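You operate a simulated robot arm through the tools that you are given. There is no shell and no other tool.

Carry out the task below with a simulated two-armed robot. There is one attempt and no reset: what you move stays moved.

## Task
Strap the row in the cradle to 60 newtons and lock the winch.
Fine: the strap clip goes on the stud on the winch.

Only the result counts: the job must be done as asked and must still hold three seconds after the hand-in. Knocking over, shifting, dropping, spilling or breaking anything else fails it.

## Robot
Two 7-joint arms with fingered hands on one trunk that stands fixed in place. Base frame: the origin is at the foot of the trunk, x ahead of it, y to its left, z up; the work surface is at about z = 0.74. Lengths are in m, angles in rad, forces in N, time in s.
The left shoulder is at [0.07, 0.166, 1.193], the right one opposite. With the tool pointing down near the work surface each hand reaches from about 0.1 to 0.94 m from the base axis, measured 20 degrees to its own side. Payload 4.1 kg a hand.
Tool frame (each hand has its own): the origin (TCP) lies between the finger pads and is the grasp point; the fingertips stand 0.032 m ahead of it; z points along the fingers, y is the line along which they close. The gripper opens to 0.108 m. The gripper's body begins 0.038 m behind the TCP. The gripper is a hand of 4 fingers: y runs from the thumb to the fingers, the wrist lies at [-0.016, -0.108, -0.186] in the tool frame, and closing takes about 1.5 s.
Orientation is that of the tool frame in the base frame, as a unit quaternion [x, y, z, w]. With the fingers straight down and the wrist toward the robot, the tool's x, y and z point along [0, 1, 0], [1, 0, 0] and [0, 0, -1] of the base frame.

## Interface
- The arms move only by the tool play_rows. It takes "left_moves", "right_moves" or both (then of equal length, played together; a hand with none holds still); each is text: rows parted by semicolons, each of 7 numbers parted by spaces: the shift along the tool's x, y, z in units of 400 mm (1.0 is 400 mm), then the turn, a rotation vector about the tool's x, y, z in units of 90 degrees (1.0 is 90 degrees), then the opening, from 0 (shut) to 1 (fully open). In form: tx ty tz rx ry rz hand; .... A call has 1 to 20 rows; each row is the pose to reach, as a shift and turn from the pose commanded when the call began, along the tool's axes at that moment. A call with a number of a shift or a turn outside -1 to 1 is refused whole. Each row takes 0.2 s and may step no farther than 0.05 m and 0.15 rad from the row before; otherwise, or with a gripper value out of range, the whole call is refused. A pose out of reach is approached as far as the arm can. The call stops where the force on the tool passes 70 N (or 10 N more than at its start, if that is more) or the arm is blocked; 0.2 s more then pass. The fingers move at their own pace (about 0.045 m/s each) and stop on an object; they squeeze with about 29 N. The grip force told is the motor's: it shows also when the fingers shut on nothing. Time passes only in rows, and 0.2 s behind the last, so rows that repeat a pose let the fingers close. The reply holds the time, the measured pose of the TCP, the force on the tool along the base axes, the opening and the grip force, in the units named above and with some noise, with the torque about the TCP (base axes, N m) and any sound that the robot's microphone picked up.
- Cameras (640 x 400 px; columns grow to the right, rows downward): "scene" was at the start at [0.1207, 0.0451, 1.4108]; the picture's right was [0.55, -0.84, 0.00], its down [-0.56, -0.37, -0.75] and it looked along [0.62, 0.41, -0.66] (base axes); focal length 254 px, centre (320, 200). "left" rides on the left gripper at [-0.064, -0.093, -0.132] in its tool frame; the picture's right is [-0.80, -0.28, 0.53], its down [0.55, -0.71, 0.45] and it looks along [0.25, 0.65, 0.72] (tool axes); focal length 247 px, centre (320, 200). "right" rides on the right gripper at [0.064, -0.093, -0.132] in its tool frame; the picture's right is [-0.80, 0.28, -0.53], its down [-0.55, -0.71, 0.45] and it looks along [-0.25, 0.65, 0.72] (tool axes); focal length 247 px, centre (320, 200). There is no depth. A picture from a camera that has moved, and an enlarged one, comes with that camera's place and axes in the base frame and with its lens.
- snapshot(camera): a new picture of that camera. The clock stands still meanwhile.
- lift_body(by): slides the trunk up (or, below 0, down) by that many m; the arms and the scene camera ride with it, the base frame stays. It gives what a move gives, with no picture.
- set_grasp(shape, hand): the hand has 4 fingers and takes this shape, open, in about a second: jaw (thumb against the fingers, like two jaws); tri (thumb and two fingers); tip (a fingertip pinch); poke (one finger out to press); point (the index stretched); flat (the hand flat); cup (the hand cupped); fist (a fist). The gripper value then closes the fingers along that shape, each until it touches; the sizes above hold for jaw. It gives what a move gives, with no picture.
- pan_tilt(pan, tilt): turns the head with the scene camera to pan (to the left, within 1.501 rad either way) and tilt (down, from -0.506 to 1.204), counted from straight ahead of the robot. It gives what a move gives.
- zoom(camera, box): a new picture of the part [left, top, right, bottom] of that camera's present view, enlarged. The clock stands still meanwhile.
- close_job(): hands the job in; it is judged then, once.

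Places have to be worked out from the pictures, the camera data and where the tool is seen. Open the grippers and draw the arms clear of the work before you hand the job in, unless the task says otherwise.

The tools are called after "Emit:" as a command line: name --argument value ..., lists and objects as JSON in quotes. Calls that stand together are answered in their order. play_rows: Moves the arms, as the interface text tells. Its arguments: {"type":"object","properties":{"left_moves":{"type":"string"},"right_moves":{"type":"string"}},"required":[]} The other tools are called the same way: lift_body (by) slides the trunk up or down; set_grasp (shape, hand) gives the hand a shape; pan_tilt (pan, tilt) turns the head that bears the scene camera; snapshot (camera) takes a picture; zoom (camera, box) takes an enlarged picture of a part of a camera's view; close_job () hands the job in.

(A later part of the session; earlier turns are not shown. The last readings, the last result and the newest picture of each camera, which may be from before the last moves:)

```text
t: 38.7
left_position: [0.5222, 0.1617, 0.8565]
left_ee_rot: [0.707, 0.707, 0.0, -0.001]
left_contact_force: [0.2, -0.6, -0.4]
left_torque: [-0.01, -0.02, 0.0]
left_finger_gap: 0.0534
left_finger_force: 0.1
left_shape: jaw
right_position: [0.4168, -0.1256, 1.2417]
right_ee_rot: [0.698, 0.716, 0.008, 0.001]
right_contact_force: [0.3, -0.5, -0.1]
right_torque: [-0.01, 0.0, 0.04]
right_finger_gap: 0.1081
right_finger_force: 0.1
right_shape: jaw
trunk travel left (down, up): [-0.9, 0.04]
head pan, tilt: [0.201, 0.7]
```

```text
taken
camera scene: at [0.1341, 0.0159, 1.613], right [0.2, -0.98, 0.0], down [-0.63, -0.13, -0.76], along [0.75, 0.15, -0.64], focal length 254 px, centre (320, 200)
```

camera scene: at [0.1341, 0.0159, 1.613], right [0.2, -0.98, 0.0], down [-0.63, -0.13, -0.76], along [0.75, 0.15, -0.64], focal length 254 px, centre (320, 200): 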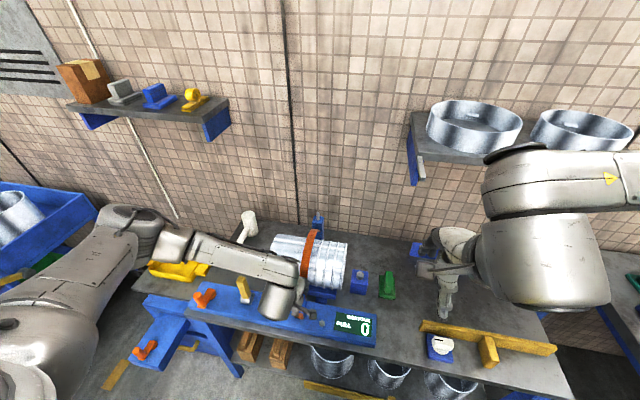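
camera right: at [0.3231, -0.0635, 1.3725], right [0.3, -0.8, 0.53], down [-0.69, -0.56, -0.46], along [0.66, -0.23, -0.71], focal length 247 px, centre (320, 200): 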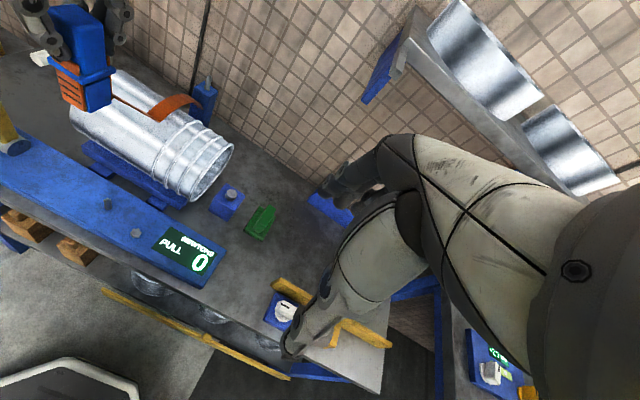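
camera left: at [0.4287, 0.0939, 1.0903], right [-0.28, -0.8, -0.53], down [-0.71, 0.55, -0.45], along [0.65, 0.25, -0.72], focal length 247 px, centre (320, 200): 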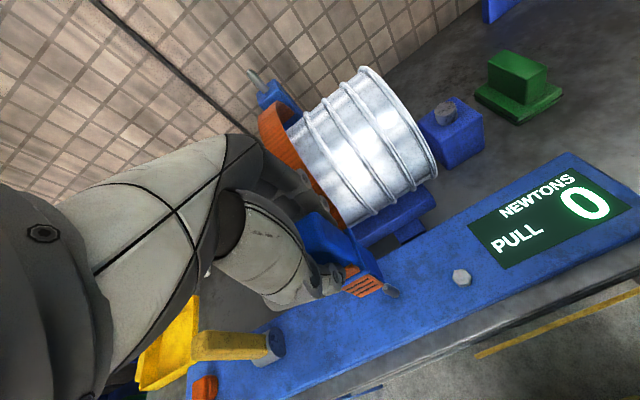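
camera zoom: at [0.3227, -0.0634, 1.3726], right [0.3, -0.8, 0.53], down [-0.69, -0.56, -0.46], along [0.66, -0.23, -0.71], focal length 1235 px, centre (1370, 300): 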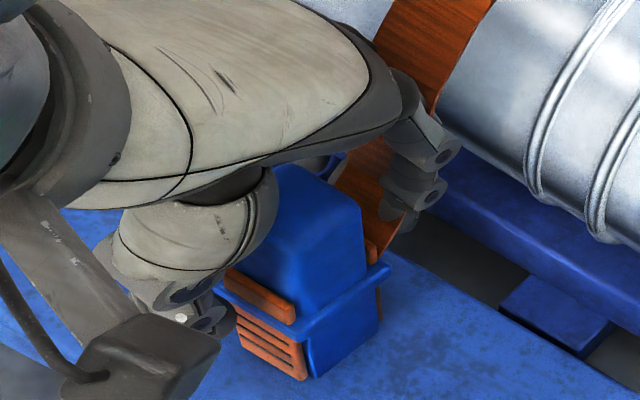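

The clip stands seated on the bar with the strap behind it. I raise the open hand straight up slowly, watching that it doesn't drag the clip or strap.

Emit:
play_rows --left_moves "0 0 -0.03 0 0 0 0.5; 0 0 -0.06 0 0 0 0.5; 0 0 -0.1 0 0 0 0.5; 0 0 -0.15 0 0 0 0.5; 0 0 -0.2 0 0 0 0.5; 0 0 -0.28 0 0 0 0.5; 0 0 -0.36 0 0 0 0.5"

Emit:
zoom --camera "right" --box '[0, 0, 250, 300]'

Emit:
snapshot --camera "left"

```text
t: 40.3
left_position: [0.52, 0.16, 0.9988]
left_ee_rot: [0.707, 0.707, 0.0, -0.001]
left_contact_force: [-0.2, 0.6, -0.4]
left_torque: [0.02, -0.03, 0.0]
left_finger_gap: 0.0534
left_finger_force: 0.0
left_shape: jaw
right_position: [0.4167, -0.1253, 1.2415]
right_ee_rot: [0.698, 0.716, 0.008, 0.001]
right_contact_force: [0.9, 1.1, 0.2]
right_torque: [-0.03, 0.02, -0.03]
right_finger_gap: 0.1079
right_finger_force: 0.1
right_shape: jaw
trunk travel left (down, up): [-0.9, 0.04]
head pan, tilt: [0.201, 0.7]
```

```text
1.33 times, centred on (125, 150) of right
camera zoom: at [0.322, -0.0636, 1.3727], right [0.3, -0.8, 0.53], down [-0.69, -0.56, -0.46], along [0.66, -0.23, -0.71], focal length 329 px, centre (580, 267)
```

zoom: 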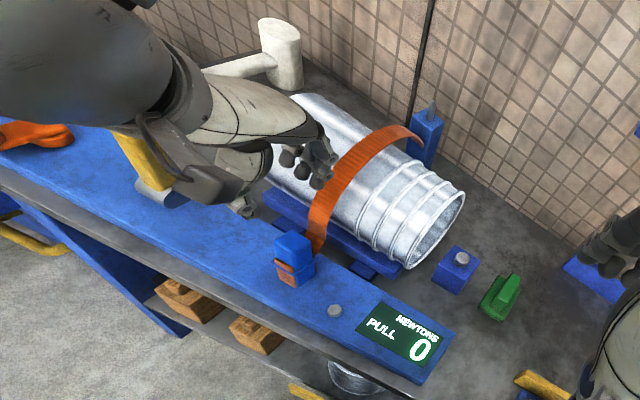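

```text
taken
camera left: at [0.4282, 0.0949, 1.1292], right [-0.28, -0.8, -0.53], down [-0.71, 0.55, -0.45], along [0.65, 0.25, -0.72], focal length 247 px, centre (320, 200)
```

left: 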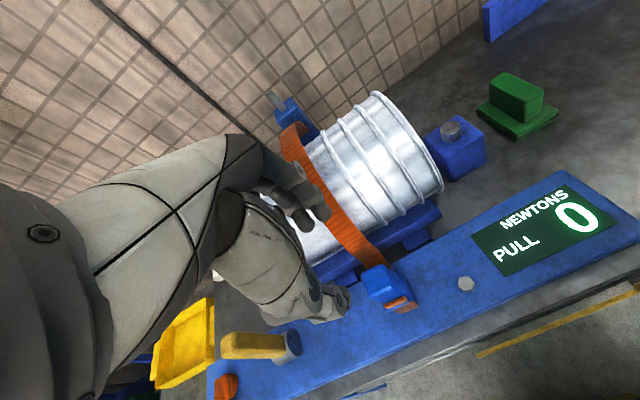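

The clip stays on the stud with the strap over the row. By triangulation the crank pivot is near (0.52, 0.488) with its knob near (0.475, 0.488, top 0.85), and the yellow lever stands at (0.525, 0.355) up to z 0.90. I move the left hand up and over the crank.

Emit:
play_rows --left_moves "0 0 -0.1 0 0 0 0.7; 0 0 -0.2 0 0 0 0.8; 0.06 -0.01 -0.3 0 0 0 0.8; 0.17 -0.03 -0.34 0 0 0 0.8; 0.28 -0.05 -0.3775 0 0 0 0.8; 0.39 -0.07 -0.3775 0 0 0 0.8; 0.5 -0.09 -0.3775 0 0 0 0.8; 0.61 -0.1125 -0.3775 0 0 0 0.8; 0.72 -0.1125 -0.3775 0 0 0 0.8; 0.82 -0.1125 -0.3775 0 0 0 0.8; 0.82 -0.1125 -0.3775 0 0 0 0.8"

Emit:
snapshot --camera "scene"

Emit:
snapshot --camera "left"

```text
t: 42.7
left_position: [0.476, 0.49, 1.1504]
left_ee_rot: [0.707, 0.707, 0.0, 0.0]
left_contact_force: [0.2, 0.4, -0.7]
left_torque: [0.01, -0.01, -0.03]
left_finger_gap: 0.0859
left_finger_force: 0.0
left_shape: jaw
right_position: [0.4185, -0.1249, 1.2415]
right_ee_rot: [0.698, 0.716, 0.008, 0.001]
right_contact_force: [-1.0, 0.5, 0.5]
right_torque: [0.01, -0.03, -0.01]
right_finger_gap: 0.1078
right_finger_force: 0.0
right_shape: jaw
trunk travel left (down, up): [-0.9, 0.04]
head pan, tilt: [0.201, 0.7]
```

```text
taken
camera scene: at [0.1337, 0.0155, 1.6131], right [0.2, -0.98, 0.0], down [-0.63, -0.13, -0.76], along [0.75, 0.15, -0.64], focal length 254 px, centre (320, 200)
```

scene: 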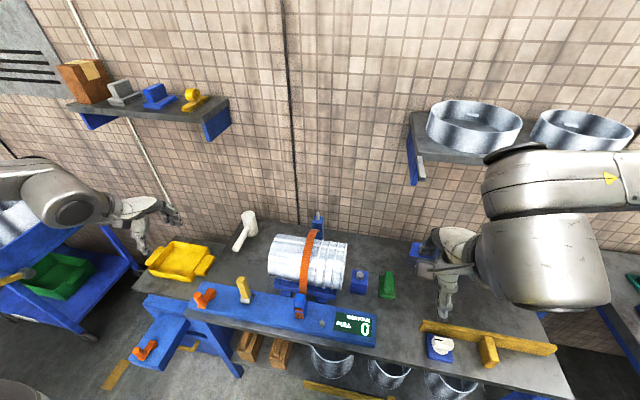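

```text
taken
camera left: at [0.3834, 0.4248, 1.2801], right [-0.28, -0.8, -0.53], down [-0.71, 0.55, -0.45], along [0.65, 0.25, -0.72], focal length 247 px, centre (320, 200)
```

left: 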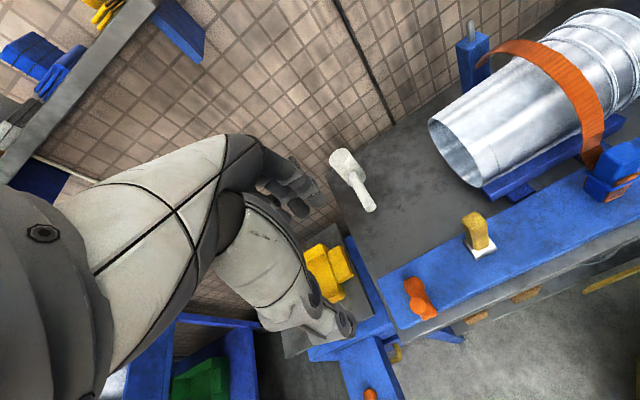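

Both hands are clear of everything below, so I lower the trunk by 0.15 m to give better reach at bench level, then zoom in on the crank and lever.

Emit:
lift_body --by -0.15

Emit:
snapshot --camera "left"

Emit:
zoom --camera "scene" --box '[170, 200, 390, 360]'

Emit:
zoom --camera "left" --box '[360, 200, 640, 400]'

```text
t: 44.4
left_position: [0.4762, 0.4899, 0.9995]
left_ee_rot: [0.707, 0.707, 0.001, 0.0]
left_contact_force: [-0.1, -0.3, -0.3]
left_torque: [-0.01, 0.05, 0.02]
left_finger_gap: 0.0863
left_finger_force: 0.2
left_shape: jaw
right_position: [0.4161, -0.124, 1.0915]
right_ee_rot: [0.699, 0.715, 0.008, 0.0]
right_contact_force: [0.6, -0.3, 0.4]
right_torque: [-0.01, 0.02, 0.01]
right_finger_gap: 0.1077
right_finger_force: 0.0
right_shape: jaw
trunk travel left (down, up): [-0.75, 0.19]
head pan, tilt: [0.201, 0.7]
```

```text
taken
camera left: at [0.3834, 0.4245, 1.13], right [-0.28, -0.8, -0.53], down [-0.71, 0.55, -0.45], along [0.65, 0.25, -0.72], focal length 247 px, centre (320, 200)
```

left: 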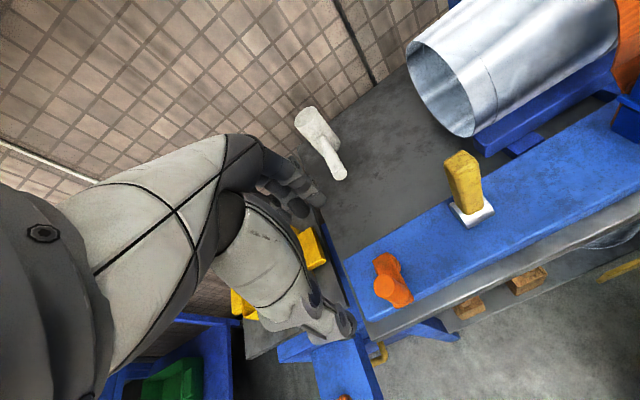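

```text
2.50 times, centred on (280, 280) of scene
camera zoom: at [0.1337, 0.0158, 1.4631], right [0.2, -0.98, 0.0], down [-0.63, -0.13, -0.76], along [0.75, 0.15, -0.64], focal length 635 px, centre (420, 0)
```

zoom: 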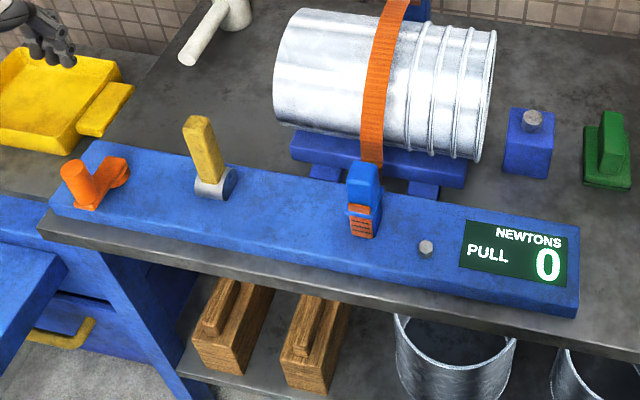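

```text
2.00 times, centred on (500, 300) of left
camera zoom: at [0.3834, 0.4245, 1.13], right [-0.28, -0.8, -0.53], down [-0.71, 0.55, -0.45], along [0.65, 0.25, -0.72], focal length 494 px, centre (-40, 0)
```

zoom: 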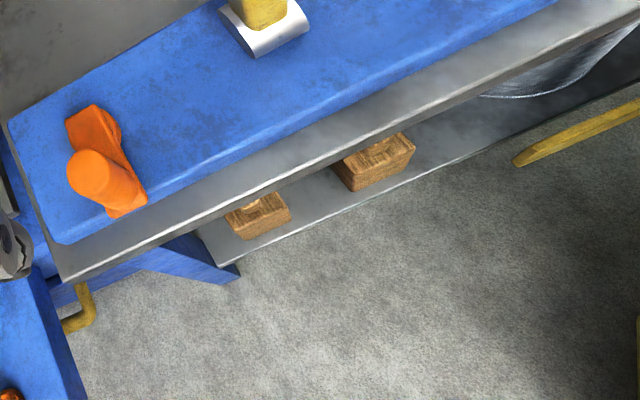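

I zoom tighter on the crank and the lever for accurate pivot and knob locations.

Emit:
zoom --camera "scene" --box '[180, 245, 230, 290]'

Emit:
zoom --camera "left" --box '[360, 240, 430, 320]'

Emit:
zoom --camera "scene" --box '[230, 235, 280, 290]'

Emit:
zoom --camera "left" --box '[430, 140, 510, 240]'

Emit:
snapshot --camera "right"

```text
8.89 times, centred on (205, 268) of scene
camera zoom: at [0.1337, 0.0158, 1.4631], right [0.2, -0.98, 0.0], down [-0.63, -0.13, -0.76], along [0.75, 0.15, -0.64], focal length 2259 px, centre (1342, -400)
```

zoom: 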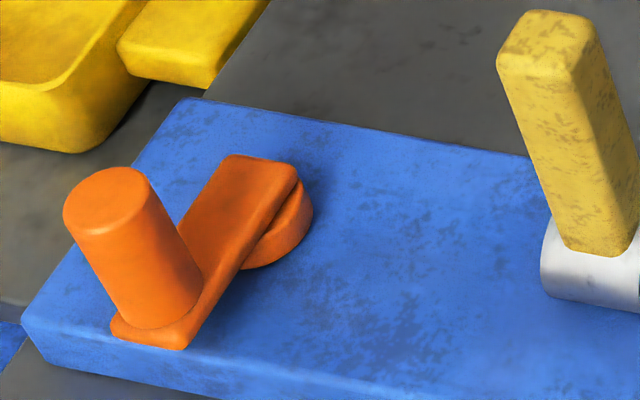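

```text
5.00 times, centred on (395, 280) of left
camera zoom: at [0.3834, 0.4245, 1.13], right [-0.28, -0.8, -0.53], down [-0.71, 0.55, -0.45], along [0.65, 0.25, -0.72], focal length 1235 px, centre (-55, -200)
```

zoom: 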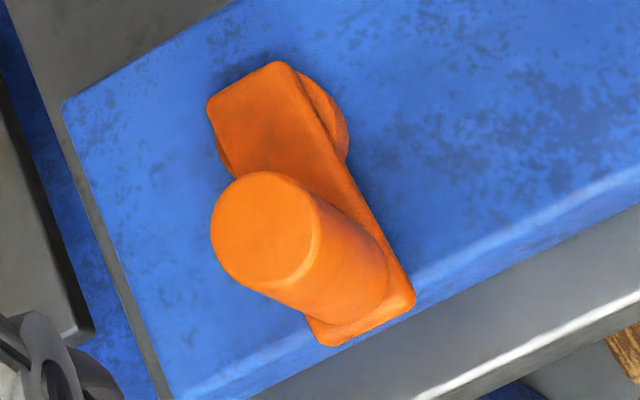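

```text
7.27 times, centred on (255, 262) of scene
camera zoom: at [0.1337, 0.0158, 1.4631], right [0.2, -0.98, 0.0], down [-0.63, -0.13, -0.76], along [0.75, 0.15, -0.64], focal length 1848 px, centre (793, -254)
```

zoom: 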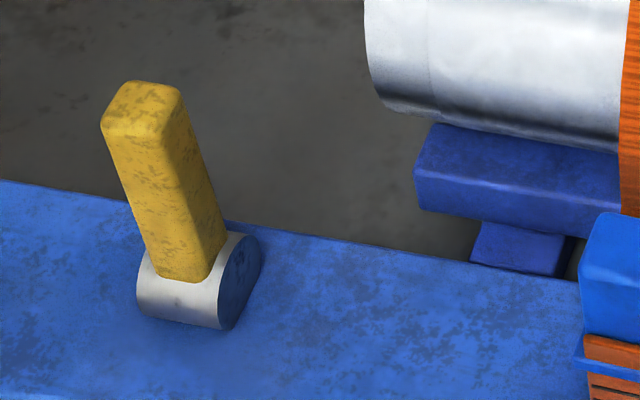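

```text
4.00 times, centred on (470, 190) of left
camera zoom: at [0.3834, 0.4245, 1.13], right [-0.28, -0.8, -0.53], down [-0.71, 0.55, -0.45], along [0.65, 0.25, -0.72], focal length 988 px, centre (-280, 240)
```

zoom: 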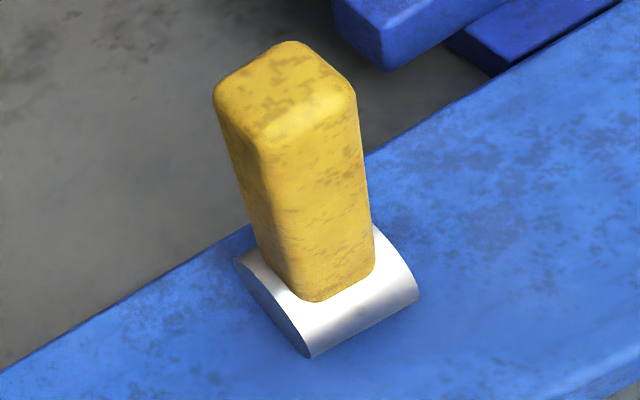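

```text
taken
camera right: at [0.3224, -0.0634, 1.2227], right [0.3, -0.8, 0.53], down [-0.69, -0.56, -0.46], along [0.66, -0.23, -0.71], focal length 247 px, centre (320, 200)
```

right: 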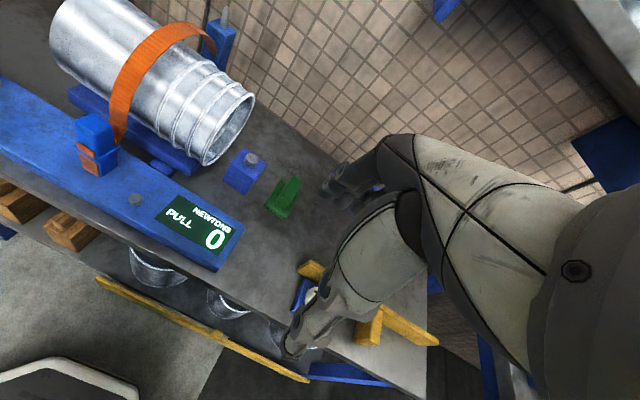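

The knob top is at (0.4765, 0.488, 0.850), about 28 mm in diameter; the pivot is near (0.5215, 0.488), arm top at z 0.79, so the crank radius is 45 mm. I descend so the tips stop about 1 cm above the crank arm.

Emit:
play_rows --left_moves "-0.003 0 0.1 0 0 0 0.75; -0.005 0 0.2 0 0 0 0.7; -0.005 0 0.28 0 0 0 0.7; -0.005 0 0.35 0 0 0 0.7; -0.005 0 0.415 0 0 0 0.7; -0.005 0 0.415 0 0 0 0.7"

Emit:
snapshot --camera "left"

Emit:
zoom --camera "scene" --box '[150, 200, 290, 310]'

```text
t: 45.8
left_position: [0.477, 0.4892, 0.8334]
left_ee_rot: [0.707, 0.707, 0.0, 0.001]
left_contact_force: [0.6, -0.5, -0.7]
left_torque: [0.0, 0.05, 0.03]
left_finger_gap: 0.0759
left_finger_force: 0.0
left_shape: jaw
right_position: [0.4173, -0.1244, 1.0907]
right_ee_rot: [0.698, 0.716, 0.008, 0.001]
right_contact_force: [0.1, 0.0, 0.2]
right_torque: [0.03, -0.02, 0.03]
right_finger_gap: 0.1078
right_finger_force: 0.1
right_shape: jaw
trunk travel left (down, up): [-0.75, 0.19]
head pan, tilt: [0.201, 0.7]
```

```text
taken
camera left: at [0.3834, 0.4241, 0.9641], right [-0.28, -0.8, -0.53], down [-0.71, 0.55, -0.45], along [0.65, 0.25, -0.72], focal length 247 px, centre (320, 200)
```

left: 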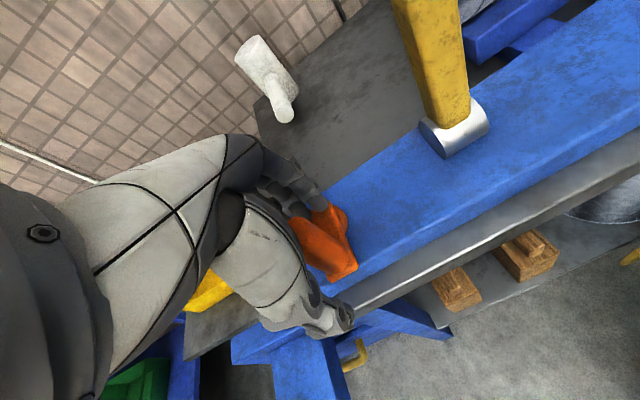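

```text
3.64 times, centred on (220, 255) of scene
camera zoom: at [0.1336, 0.0155, 1.4631], right [0.2, -0.98, 0.0], down [-0.63, -0.13, -0.76], along [0.75, 0.15, -0.64], focal length 924 px, centre (684, 0)
```

zoom: 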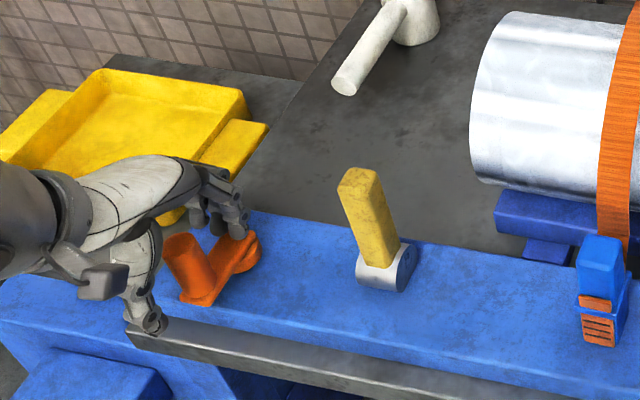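

The knob is between thumb and fingers. I close on it.

Emit:
play_rows --left_moves "0 0 0 0 0 0 0.3; 0 0 0 0 0 0 0; 0 0 0 0 0 0 0; 0 0 0 0 0 0 0; 0 0 0 0 0 0 0; 0 0 0 0 0 0 0; 0 0 0 0 0 0 0"

Emit:
zoom --camera "scene" --box '[150, 200, 290, 310]'

Emit:
zoom --camera "left" --box '[250, 170, 400, 320]'

```text
t: 47.4
left_position: [0.4765, 0.4906, 0.8344]
left_ee_rot: [0.707, 0.707, 0.0, 0.0]
left_contact_force: [-4.6, -0.6, -1.2]
left_torque: [-0.03, 0.04, 0.05]
left_finger_gap: 0.0182
left_finger_force: 29.0
left_shape: jaw
right_position: [0.4159, -0.1258, 1.0924]
right_ee_rot: [0.698, 0.716, 0.009, 0.001]
right_contact_force: [0.2, 0.0, 0.0]
right_torque: [-0.02, -0.01, 0.02]
right_finger_gap: 0.1081
right_finger_force: 0.1
right_shape: jaw
trunk travel left (down, up): [-0.75, 0.19]
head pan, tilt: [0.201, 0.7]
```

```text
3.64 times, centred on (220, 255) of scene
camera zoom: at [0.1334, 0.0161, 1.463], right [0.2, -0.98, 0.0], down [-0.63, -0.13, -0.77], along [0.75, 0.15, -0.64], focal length 924 px, centre (684, 0)
```

zoom: 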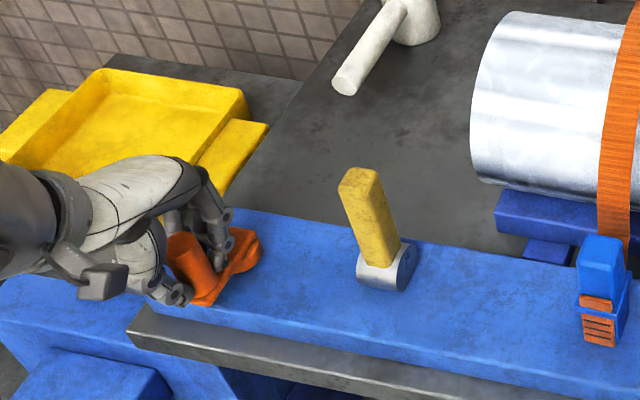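

```text
2.67 times, centred on (325, 245) of left
camera zoom: at [0.3831, 0.4245, 0.9641], right [-0.28, -0.8, -0.53], down [-0.71, 0.55, -0.45], along [0.65, 0.25, -0.72], focal length 659 px, centre (307, 80)
```

zoom: 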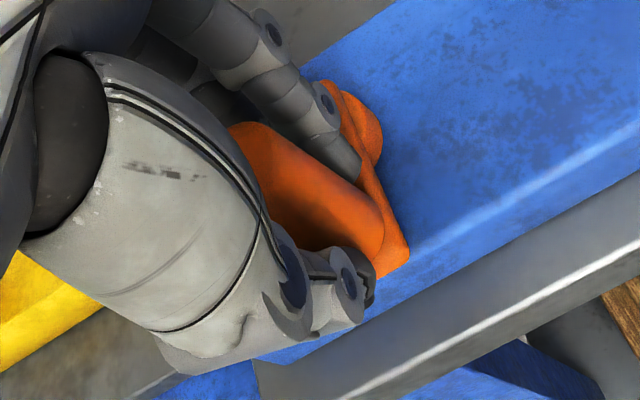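

The grip holds (29 N). I try a small clockwise turn (12 degrees seen from above), turning the hand with the crank, and check the display and the force.

Emit:
play_rows --left_moves "0.00785 0.0003 0 0 0 0.0444 0; 0.01566 0.0011 0 0 0 0.0889 0; 0.0234 0.00246 0 0 0 0.1333 0; 0.0234 0.00246 0 0 0 0.1333 0"

Emit:
zoom --camera "scene" --box '[150, 200, 400, 360]'

```text
t: 48.4
left_position: [0.4785, 0.4848, 0.8318]
left_ee_rot: [0.763, 0.646, -0.001, 0.006]
left_contact_force: [-16.8, 6.9, 27.9]
left_torque: [0.27, 0.8, 0.31]
left_finger_gap: 0.021
left_finger_force: 28.7
left_shape: jaw
left hand out of reach, approached as far as the arm can: row 3
right_position: [0.4125, -0.1259, 1.0934]
right_ee_rot: [0.699, 0.715, 0.009, 0.002]
right_contact_force: [0.5, 0.9, -0.7]
right_torque: [0.01, 0.01, 0.01]
right_finger_gap: 0.1079
right_finger_force: 0.1
right_shape: jaw
trunk travel left (down, up): [-0.75, 0.19]
head pan, tilt: [0.201, 0.7]
```

```text
2.50 times, centred on (275, 280) of scene
camera zoom: at [0.1279, 0.0144, 1.464], right [0.2, -0.98, 0.0], down [-0.63, -0.13, -0.77], along [0.75, 0.15, -0.64], focal length 635 px, centre (432, 0)
```

zoom: 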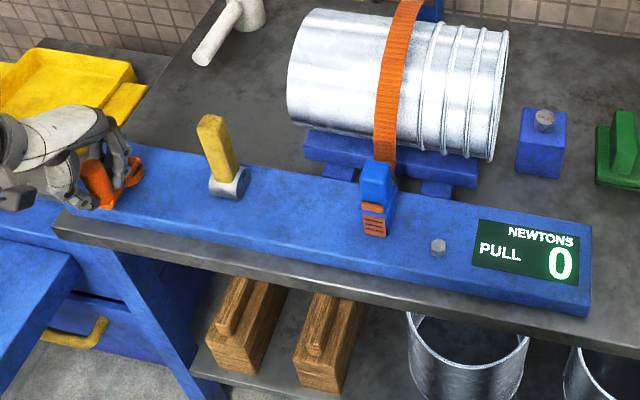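

The wrist ran into its turning limit in that direction (this yaw is already far from the left arm's natural one), and the crank didn't turn properly. I open the hand to release the stress and look.

Emit:
play_rows --left_moves "0 0 0 0 0 0 0.3; 0 0 0 0 0 0 0.6; 0 0 0 0 0 0 0.6; 0 0 0 0 0 0 0.6; 0 0 0 0 0 0 0.6"

Emit:
zoom --camera "scene" --box '[150, 200, 290, 310]'

Emit:
zoom --camera "left" --box '[250, 170, 400, 320]'

```text
t: 49.6
left_position: [0.4798, 0.4861, 0.8283]
left_ee_rot: [0.762, 0.647, -0.003, 0.004]
left_contact_force: [-1.4, -1.5, 6.2]
left_torque: [0.0, -0.2, -0.05]
left_finger_gap: 0.0632
left_finger_force: 0.0
left_shape: jaw
right_position: [0.4164, -0.1245, 1.0917]
right_ee_rot: [0.698, 0.716, 0.008, 0.001]
right_contact_force: [1.3, -0.1, 0.0]
right_torque: [-0.02, 0.0, -0.02]
right_finger_gap: 0.1079
right_finger_force: 0.1
right_shape: jaw
trunk travel left (down, up): [-0.75, 0.19]
head pan, tilt: [0.201, 0.7]
```

```text
3.64 times, centred on (220, 255) of scene
camera zoom: at [0.1328, 0.0151, 1.4631], right [0.2, -0.98, 0.0], down [-0.63, -0.13, -0.77], along [0.75, 0.15, -0.64], focal length 924 px, centre (684, 0)
```

zoom: 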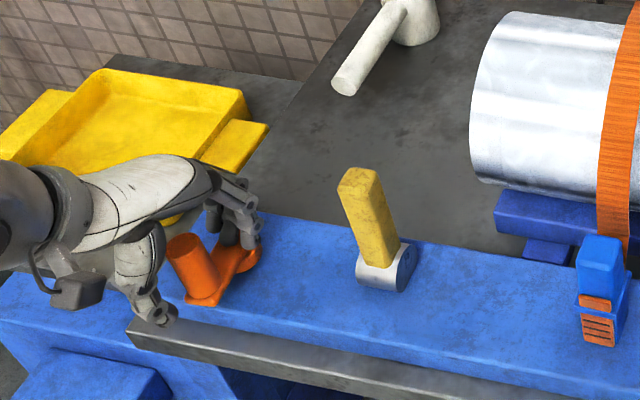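

```text
2.67 times, centred on (325, 245) of left
camera zoom: at [0.3777, 0.4372, 0.9588], right [-0.41, -0.75, -0.53], down [-0.61, 0.65, -0.46], along [0.68, 0.13, -0.72], focal length 659 px, centre (307, 80)
```

zoom: 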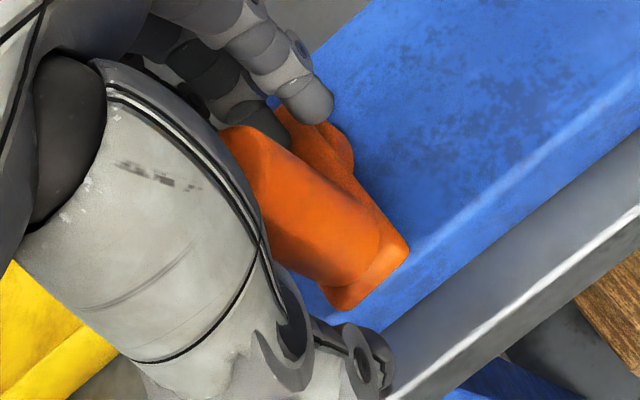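

The crank is essentially unmoved and only a fingertip touched the hub. I raise the hand and turn it about 50 degrees to the arm's natural yaw (+40 degrees), keeping it over the knob.

Emit:
play_rows --left_moves "0 0 -0.08 0 0 0 0.75; 0 0 -0.16 0 0 0 0.8; 0 0 -0.24 0 0 -0.05 0.8; 0 0 -0.26 0 0 -0.14 0.8; 0.002 -0.002 -0.26 0 0 -0.23 0.8; 0.003 -0.004 -0.26 0 0 -0.32 0.8; 0.003 -0.006 -0.26 0 0 -0.41 0.8; 0.003 -0.008 -0.26 0 0 -0.5 0.8; 0.003 -0.008 -0.26 0 0 -0.55 0.8; 0.003 -0.008 -0.26 0 0 -0.55 0.8"

Emit:
snapshot --camera "left"

Emit:
zoom --camera "scene" --box '[150, 180, 290, 310]'

```text
t: 51.8
left_position: [0.4735, 0.4995, 0.9379]
left_ee_rot: [0.441, 0.897, 0.0, 0.0]
left_contact_force: [0.6, -1.2, 0.7]
left_torque: [0.01, 0.01, -0.01]
left_finger_gap: 0.0865
left_finger_force: 0.2
left_shape: jaw
left hand out of reach, approached as far as the arm can: row 1, 2
right_position: [0.4168, -0.1252, 1.0912]
right_ee_rot: [0.698, 0.716, 0.007, 0.0]
right_contact_force: [-0.2, 0.2, -0.5]
right_torque: [0.0, 0.02, -0.01]
right_finger_gap: 0.1077
right_finger_force: 0.0
right_shape: jaw
trunk travel left (down, up): [-0.75, 0.19]
head pan, tilt: [0.201, 0.7]
```

```text
taken
camera left: at [0.4402, 0.3911, 1.0683], right [0.26, -0.81, -0.53], down [-0.89, 0.0, -0.45], along [0.36, 0.59, -0.72], focal length 247 px, centre (320, 200)
```

left: 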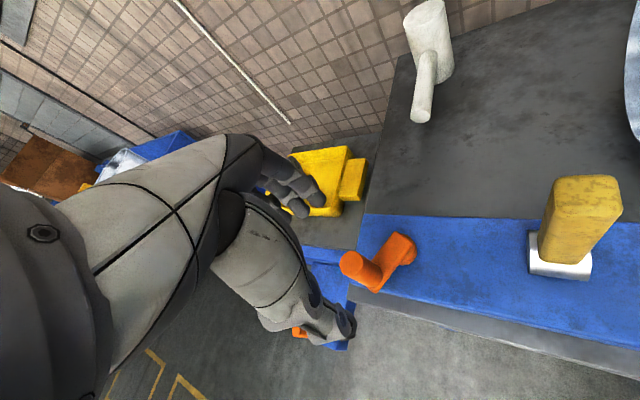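

```text
3.08 times, centred on (220, 245) of scene
camera zoom: at [0.1341, 0.0158, 1.463], right [0.2, -0.98, 0.0], down [-0.63, -0.13, -0.76], along [0.75, 0.15, -0.64], focal length 782 px, centre (628, 62)
```

zoom: 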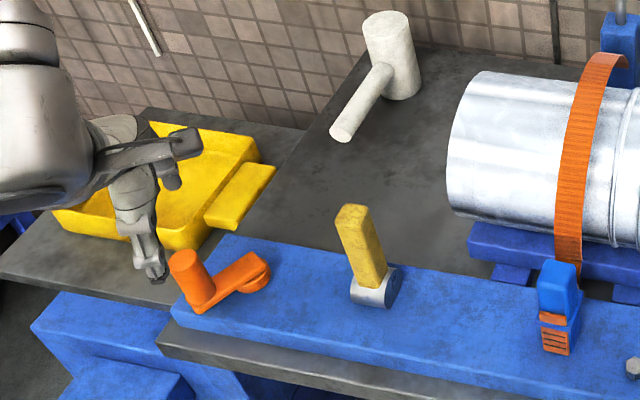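

The crank knob has moved: it is now at about (0.482, 0.509), so it turned roughly 28 degrees clockwise and stayed there. I check the display and zoom on the crank.

Emit:
zoom --camera "scene" --box '[280, 220, 400, 360]'

Emit:
zoom --camera "scene" --box '[175, 225, 235, 275]'

Emit:
zoom --camera "left" --box '[320, 210, 440, 310]'

```text
2.86 times, centred on (340, 290) of scene
camera zoom: at [0.1341, 0.0158, 1.463], right [0.2, -0.98, 0.0], down [-0.63, -0.13, -0.76], along [0.75, 0.15, -0.64], focal length 726 px, centre (263, -57)
```

zoom: 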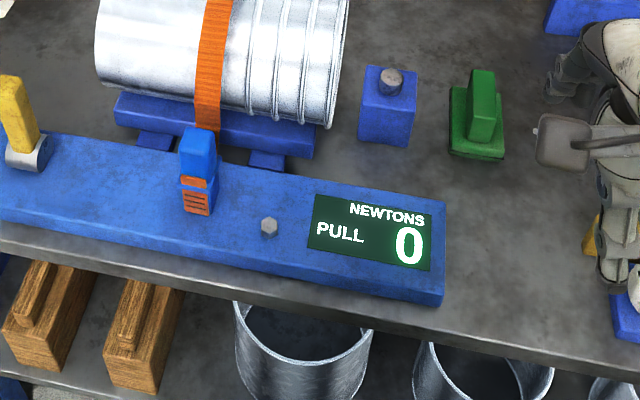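

```text
8.00 times, centred on (205, 250) of scene
camera zoom: at [0.1341, 0.0158, 1.463], right [0.2, -0.98, 0.0], down [-0.63, -0.13, -0.76], along [0.75, 0.15, -0.64], focal length 2033 px, centre (1240, -200)
```

zoom: 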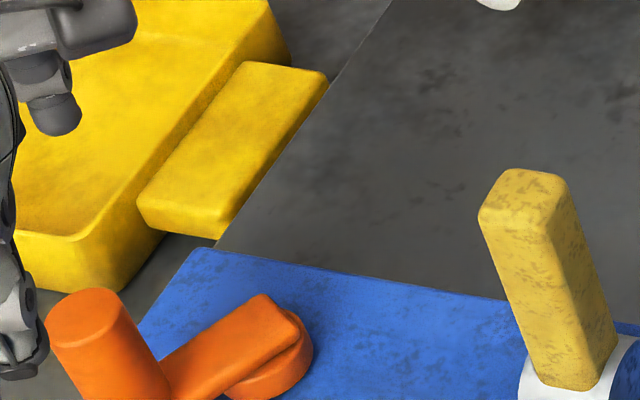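

```text
4.00 times, centred on (380, 260) of left
camera zoom: at [0.4402, 0.3911, 1.0683], right [0.26, -0.81, -0.53], down [-0.89, 0.0, -0.45], along [0.36, 0.59, -0.72], focal length 988 px, centre (80, -40)
```

zoom: 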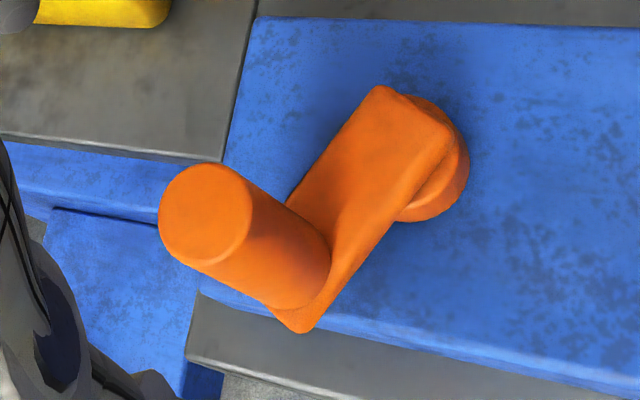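

The display still reads 0 and the crank turns freely with slack. I re-grip the knob at its new place with this better hand yaw.

Emit:
play_rows --left_moves "0.009 0.0277 0.08 0 0 0 0.75; 0.009 0.0277 0.16 0 0 0 0.7; 0.009 0.0277 0.22 0 0 0 0.7; 0.009 0.0277 0.255 0 0 0 0.7; 0.009 0.0277 0.255 0 0 0 0.7"

Emit:
zoom --camera "left" --box '[240, 170, 440, 350]'

Emit:
zoom --camera "scene" --box '[150, 200, 290, 310]'

```text
t: 53.0
left_position: [0.48, 0.5104, 0.8345]
left_ee_rot: [0.442, 0.897, 0.0, -0.001]
left_contact_force: [-0.2, -1.4, 0.6]
left_torque: [0.03, 0.01, 0.06]
left_finger_gap: 0.076
left_finger_force: 0.0
left_shape: jaw
right_position: [0.4169, -0.1253, 1.0916]
right_ee_rot: [0.699, 0.715, 0.007, 0.001]
right_contact_force: [0.1, 0.2, 0.5]
right_torque: [0.0, -0.01, 0.0]
right_finger_gap: 0.1079
right_finger_force: 0.1
right_shape: jaw
trunk travel left (down, up): [-0.75, 0.19]
head pan, tilt: [0.201, 0.7]
```

```text
2.22 times, centred on (340, 260) of left
camera zoom: at [0.4454, 0.4014, 0.9649], right [0.26, -0.81, -0.53], down [-0.89, 0.01, -0.45], along [0.36, 0.59, -0.72], focal length 549 px, centre (276, 67)
```

zoom: 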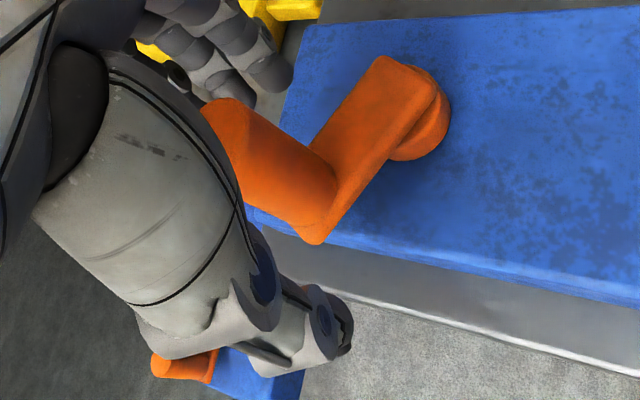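

```text
3.64 times, centred on (220, 255) of scene
camera zoom: at [0.1336, 0.0156, 1.4631], right [0.2, -0.98, 0.0], down [-0.63, -0.13, -0.76], along [0.75, 0.15, -0.64], focal length 924 px, centre (684, 0)
```

zoom: 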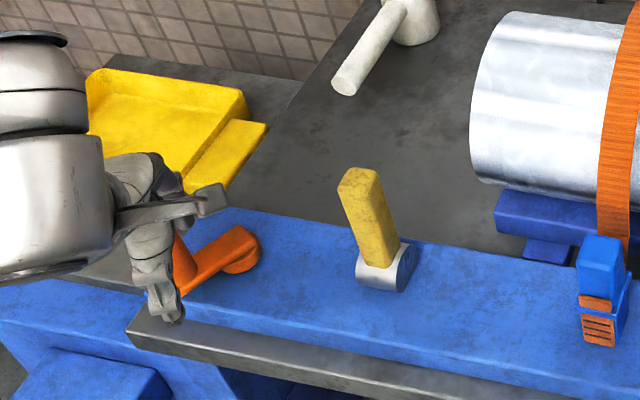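

The knob is again between thumb and fingers; I close on it.

Emit:
play_rows --left_moves "0 0 0 0 0 0 0.3; 0 0 0 0 0 0 0; 0 0 0 0 0 0 0; 0 0 0 0 0 0 0; 0 0 0 0 0 0 0; 0 0 0 0 0 0 0; 0 0 0 0 0 0 0"

Emit:
zoom --camera "left" --box '[240, 170, 440, 350]'

```text
t: 54.6
left_position: [0.4794, 0.5096, 0.8347]
left_ee_rot: [0.442, 0.897, -0.001, -0.001]
left_contact_force: [-3.1, -1.3, -1.6]
left_torque: [-0.01, 0.05, -0.06]
left_finger_gap: 0.0183
left_finger_force: 28.8
left_shape: jaw
right_position: [0.4163, -0.125, 1.0921]
right_ee_rot: [0.699, 0.715, 0.008, 0.001]
right_contact_force: [0.3, -0.2, -1.0]
right_torque: [-0.03, 0.0, 0.01]
right_finger_gap: 0.108
right_finger_force: 0.2
right_shape: jaw
trunk travel left (down, up): [-0.75, 0.19]
head pan, tilt: [0.201, 0.7]
```

```text
2.22 times, centred on (340, 260) of left
camera zoom: at [0.4453, 0.4015, 0.9648], right [0.26, -0.81, -0.53], down [-0.89, 0.01, -0.45], along [0.36, 0.59, -0.72], focal length 549 px, centre (276, 67)
```

zoom: 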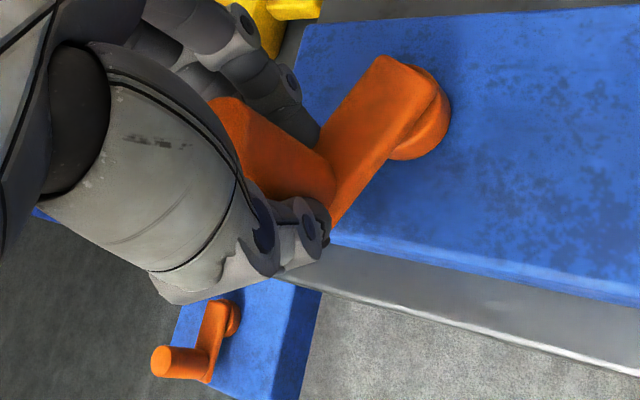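

The knob is gripped. I turn the crank 30 degrees clockwise on its 46 mm circle, keeping the hand's orientation so the knob can turn in the fingers.

Emit:
play_rows --left_moves "0.0032 0.0096 0 0 0 0 0; 0.0065 0.01915 0 0 0 0 0; 0.008 0.029 0 0 0 0 0; 0.0096 0.0391 0 0 0 0 0; 0.0095 0.049 0 0 0 0 0; 0.0092 0.0593 0 0 0 0 0; 0.0092 0.0593 0 0 0 0 0"

Emit:
zoom --camera "scene" --box '[150, 200, 400, 360]'

Emit:
zoom --camera "left" --box '[240, 170, 440, 350]'

```text
t: 56.2
left_position: [0.4966, 0.5245, 0.8359]
left_ee_rot: [0.442, 0.897, 0.0, -0.001]
left_contact_force: [-5.6, -8.6, -10.8]
left_torque: [-0.23, 0.2, -0.41]
left_finger_gap: 0.0171
left_finger_force: 29.3
left_shape: jaw
right_position: [0.4165, -0.1247, 1.0919]
right_ee_rot: [0.698, 0.716, 0.007, -0.001]
right_contact_force: [0.8, 0.3, 0.2]
right_torque: [0.02, -0.02, 0.02]
right_finger_gap: 0.1077
right_finger_force: 0.0
right_shape: jaw
trunk travel left (down, up): [-0.75, 0.19]
head pan, tilt: [0.201, 0.7]
```

```text
2.50 times, centred on (275, 280) of scene
camera zoom: at [0.1343, 0.0157, 1.4629], right [0.2, -0.98, 0.0], down [-0.63, -0.13, -0.76], along [0.75, 0.15, -0.64], focal length 635 px, centre (432, 0)
```

zoom: 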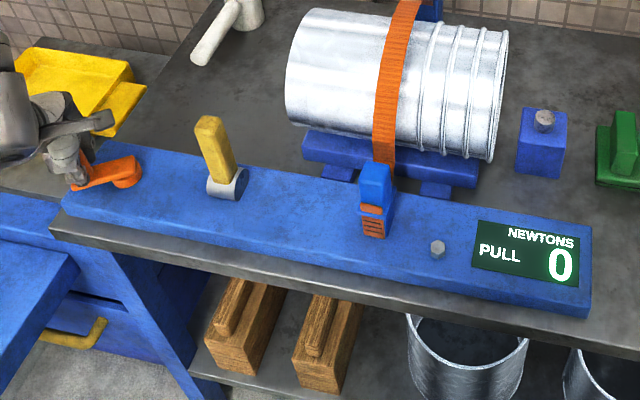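

```text
2.22 times, centred on (340, 260) of left
camera zoom: at [0.463, 0.4165, 0.9658], right [0.26, -0.81, -0.53], down [-0.89, 0.01, -0.45], along [0.36, 0.59, -0.72], focal length 549 px, centre (276, 67)
```

zoom: 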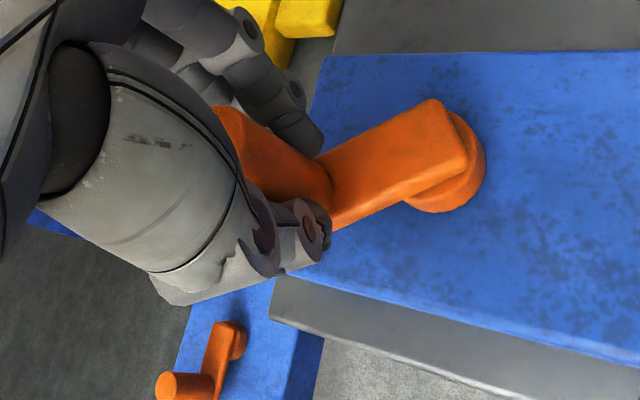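

It turns smoothly with the knob slipping in the fingers; the display still shows 0 (slack). I continue clockwise another 60 degrees.

Emit:
play_rows --left_moves "-0.006 0.0193 0 0 0 0 0; -0.0133 0.0377 0 0 0 0 0; -0.0235 0.0547 0 0 0 0 0; -0.0366 0.0696 0 0 0 0 0; -0.0521 0.082 0 0 0 0 0; -0.0696 0.0915 0 0 0 0 0; -0.0696 0.0915 0 0 0 0 0"

Emit:
zoom --camera "scene" --box '[150, 200, 400, 360]'

Emit:
zoom --camera "left" --box '[240, 170, 440, 350]'

```text
t: 57.8
left_position: [0.5424, 0.5252, 0.8362]
left_ee_rot: [0.442, 0.897, 0.001, 0.0]
left_contact_force: [-10.2, -18.6, -7.3]
left_torque: [-0.47, 0.21, 0.11]
left_finger_gap: 0.0159
left_finger_force: 29.5
left_shape: jaw
right_position: [0.4157, -0.1268, 1.0927]
right_ee_rot: [0.699, 0.715, 0.008, 0.0]
right_contact_force: [-0.1, -0.6, -0.2]
right_torque: [0.01, 0.03, 0.02]
right_finger_gap: 0.1083
right_finger_force: 0.1
right_shape: jaw
trunk travel left (down, up): [-0.75, 0.19]
head pan, tilt: [0.201, 0.7]
```

```text
2.50 times, centred on (275, 280) of scene
camera zoom: at [0.1328, 0.0136, 1.4632], right [0.2, -0.98, 0.0], down [-0.63, -0.13, -0.77], along [0.75, 0.15, -0.64], focal length 635 px, centre (432, 0)
```

zoom: 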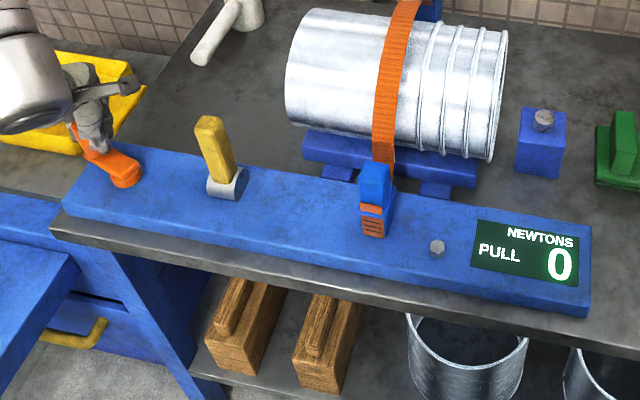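

```text
2.22 times, centred on (340, 260) of left
camera zoom: at [0.5084, 0.4164, 0.9672], right [0.26, -0.8, -0.53], down [-0.89, 0.01, -0.45], along [0.36, 0.59, -0.72], focal length 549 px, centre (276, 67)
```

zoom: 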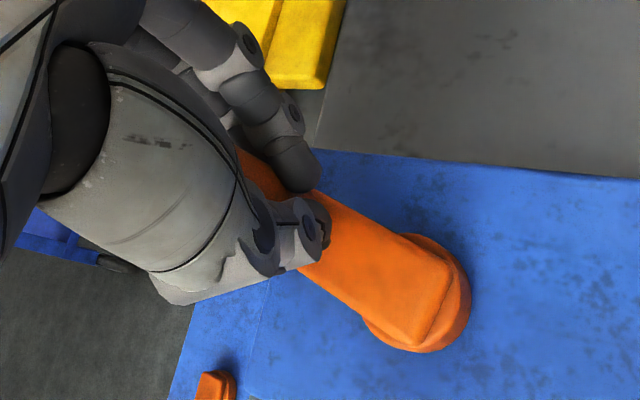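

The crank follows (now about 61 degrees) but my circle was a little large (21 N radial). I refine the centre to (0.520, 0.488) with a 43 mm radius and continue clockwise.

Emit:
play_rows --left_moves "-0.0011 -0.0059 0 0 0 0 0; -0.01 -0.003 0 0 0 0 0; -0.0189 0 0 0 0 0 0; -0.0376 0.0029 0 0 0 0 0; -0.0562 0.0025 0 0 0 0 0; -0.0745 -0.0012 0 0 0 0 0; -0.0921 -0.0078 0 0 0 0 0; -0.1081 -0.0177 0 0 0 0 0; -0.122 -0.0299 0 0 0 0 0; -0.122 -0.0299 0 0 0 0 0"

Emit:
zoom --camera "scene" --box '[150, 200, 400, 360]'

Emit:
zoom --camera "left" --box '[240, 170, 440, 350]'

```text
t: 60.0
left_position: [0.5657, 0.4799, 0.8351]
left_ee_rot: [0.443, 0.897, 0.001, 0.001]
left_contact_force: [20.1, 4.4, 9.3]
left_torque: [0.33, -0.55, -0.44]
left_finger_gap: 0.0166
left_finger_force: 28.7
left_shape: jaw
right_position: [0.4174, -0.1247, 1.0908]
right_ee_rot: [0.698, 0.716, 0.008, 0.0]
right_contact_force: [0.4, 0.2, 0.9]
right_torque: [0.01, 0.02, -0.01]
right_finger_gap: 0.108
right_finger_force: 0.0
right_shape: jaw
trunk travel left (down, up): [-0.75, 0.19]
head pan, tilt: [0.201, 0.7]
```

```text
2.50 times, centred on (275, 280) of scene
camera zoom: at [0.1357, 0.0155, 1.4629], right [0.2, -0.98, 0.0], down [-0.63, -0.13, -0.76], along [0.75, 0.15, -0.65], focal length 635 px, centre (432, 0)
```

zoom: 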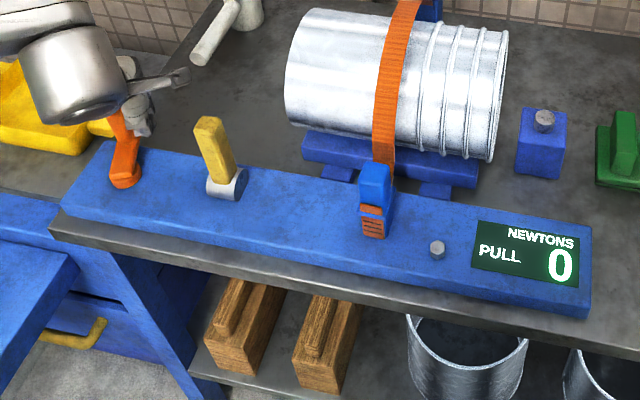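

```text
2.22 times, centred on (340, 260) of left
camera zoom: at [0.5307, 0.3709, 0.9656], right [0.26, -0.81, -0.53], down [-0.89, 0.01, -0.45], along [0.36, 0.59, -0.72], focal length 549 px, centre (276, 67)
```

zoom: 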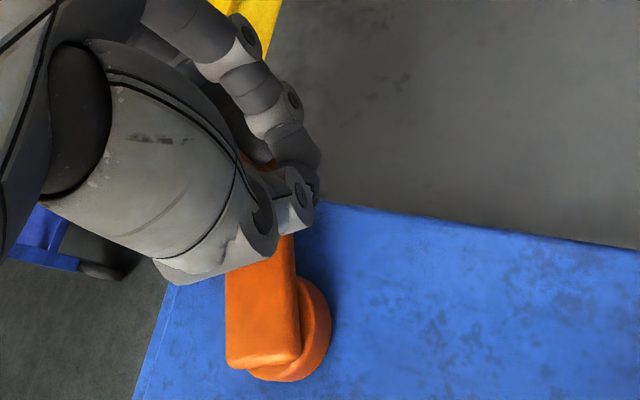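

The crank is near 0 degrees now with the display still 0, and the knob has crept to the edge of the grip. I open the hand to re-centre.

Emit:
play_rows --left_moves "0.002 0.008 0 0 0 0 0.3; 0.002 0.008 0 0 0 0 0.6; 0.002 0.008 0 0 0 0 0.7; 0.002 0.008 0 0 0 0 0.7; 0.002 0.008 0 0 0 0 0.7; 0.002 0.008 0 0 0 0 0.7"

Emit:
zoom --camera "left" --box '[220, 170, 420, 370]'

Emit:
zoom --camera "scene" --box '[150, 200, 290, 310]'

```text
t: 61.4
left_position: [0.565, 0.4823, 0.8357]
left_ee_rot: [0.443, 0.897, -0.001, 0.0]
left_contact_force: [0.3, -0.4, 0.7]
left_torque: [0.01, 0.0, 0.01]
left_finger_gap: 0.0751
left_finger_force: 0.0
left_shape: jaw
right_position: [0.417, -0.1255, 1.0919]
right_ee_rot: [0.699, 0.715, 0.008, 0.001]
right_contact_force: [0.1, 0.0, -0.1]
right_torque: [-0.02, -0.01, 0.03]
right_finger_gap: 0.1078
right_finger_force: 0.0
right_shape: jaw
trunk travel left (down, up): [-0.75, 0.19]
head pan, tilt: [0.201, 0.7]
```

```text
2.00 times, centred on (320, 270) of left
camera zoom: at [0.5308, 0.3741, 0.9657], right [0.26, -0.81, -0.53], down [-0.89, 0.01, -0.45], along [0.36, 0.59, -0.72], focal length 494 px, centre (320, 60)
```

zoom: 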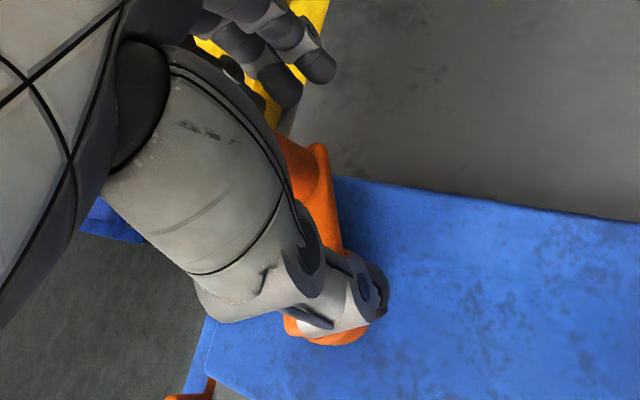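

```text
3.64 times, centred on (220, 255) of scene
camera zoom: at [0.134, 0.0158, 1.463], right [0.2, -0.98, 0.0], down [-0.63, -0.13, -0.76], along [0.75, 0.15, -0.64], focal length 924 px, centre (684, 0)
```

zoom: 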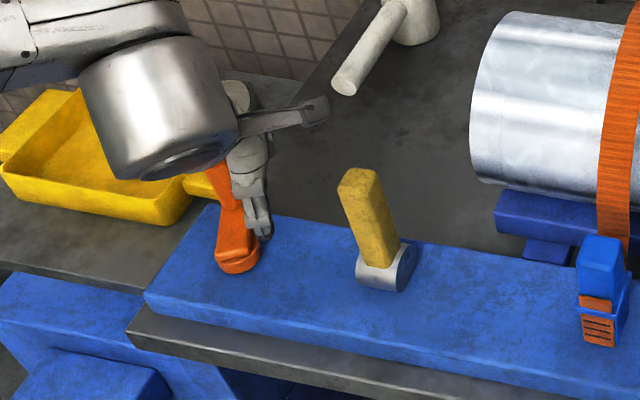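

I raise the hand clear to see the knob's actual position.

Emit:
play_rows --left_moves "0 0 -0.07 0 0 0 0.75; 0 0 -0.14 0 0 0 0.8; 0 0 -0.22 0 0 0 0.8; 0 0 -0.22 0 0 0 0.8"

Emit:
zoom --camera "left" --box '[220, 170, 420, 370]'

Emit:
zoom --camera "scene" --box '[150, 200, 290, 310]'

```text
t: 62.4
left_position: [0.5657, 0.4827, 0.9226]
left_ee_rot: [0.442, 0.897, -0.001, -0.001]
left_contact_force: [0.1, 0.1, 0.6]
left_torque: [0.02, 0.01, 0.05]
left_finger_gap: 0.0863
left_finger_force: 0.0
left_shape: jaw
right_position: [0.4161, -0.1246, 1.0916]
right_ee_rot: [0.698, 0.716, 0.007, 0.0]
right_contact_force: [0.2, 0.5, 0.8]
right_torque: [0.04, 0.02, 0.02]
right_finger_gap: 0.1077
right_finger_force: 0.0
right_shape: jaw
trunk travel left (down, up): [-0.75, 0.19]
head pan, tilt: [0.201, 0.7]
```

```text
2.00 times, centred on (320, 270) of left
camera zoom: at [0.5316, 0.3744, 1.0531], right [0.26, -0.81, -0.53], down [-0.89, 0.01, -0.45], along [0.36, 0.59, -0.72], focal length 494 px, centre (320, 60)
```

zoom: 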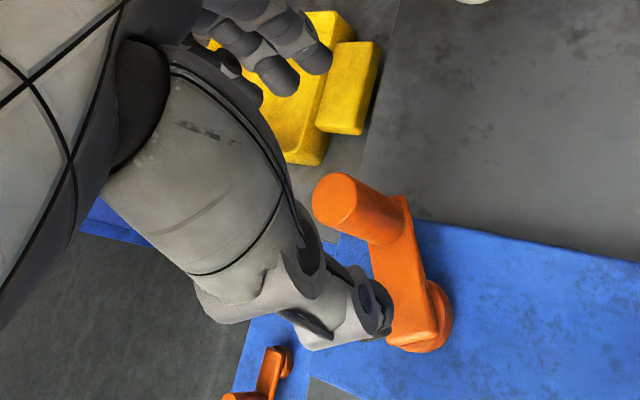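

```text
3.64 times, centred on (220, 255) of scene
camera zoom: at [0.1342, 0.0161, 1.463], right [0.2, -0.98, 0.0], down [-0.63, -0.13, -0.76], along [0.75, 0.15, -0.64], focal length 924 px, centre (684, 0)
```

zoom: 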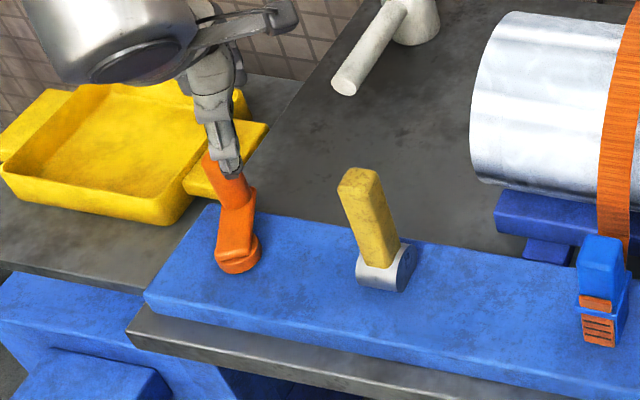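

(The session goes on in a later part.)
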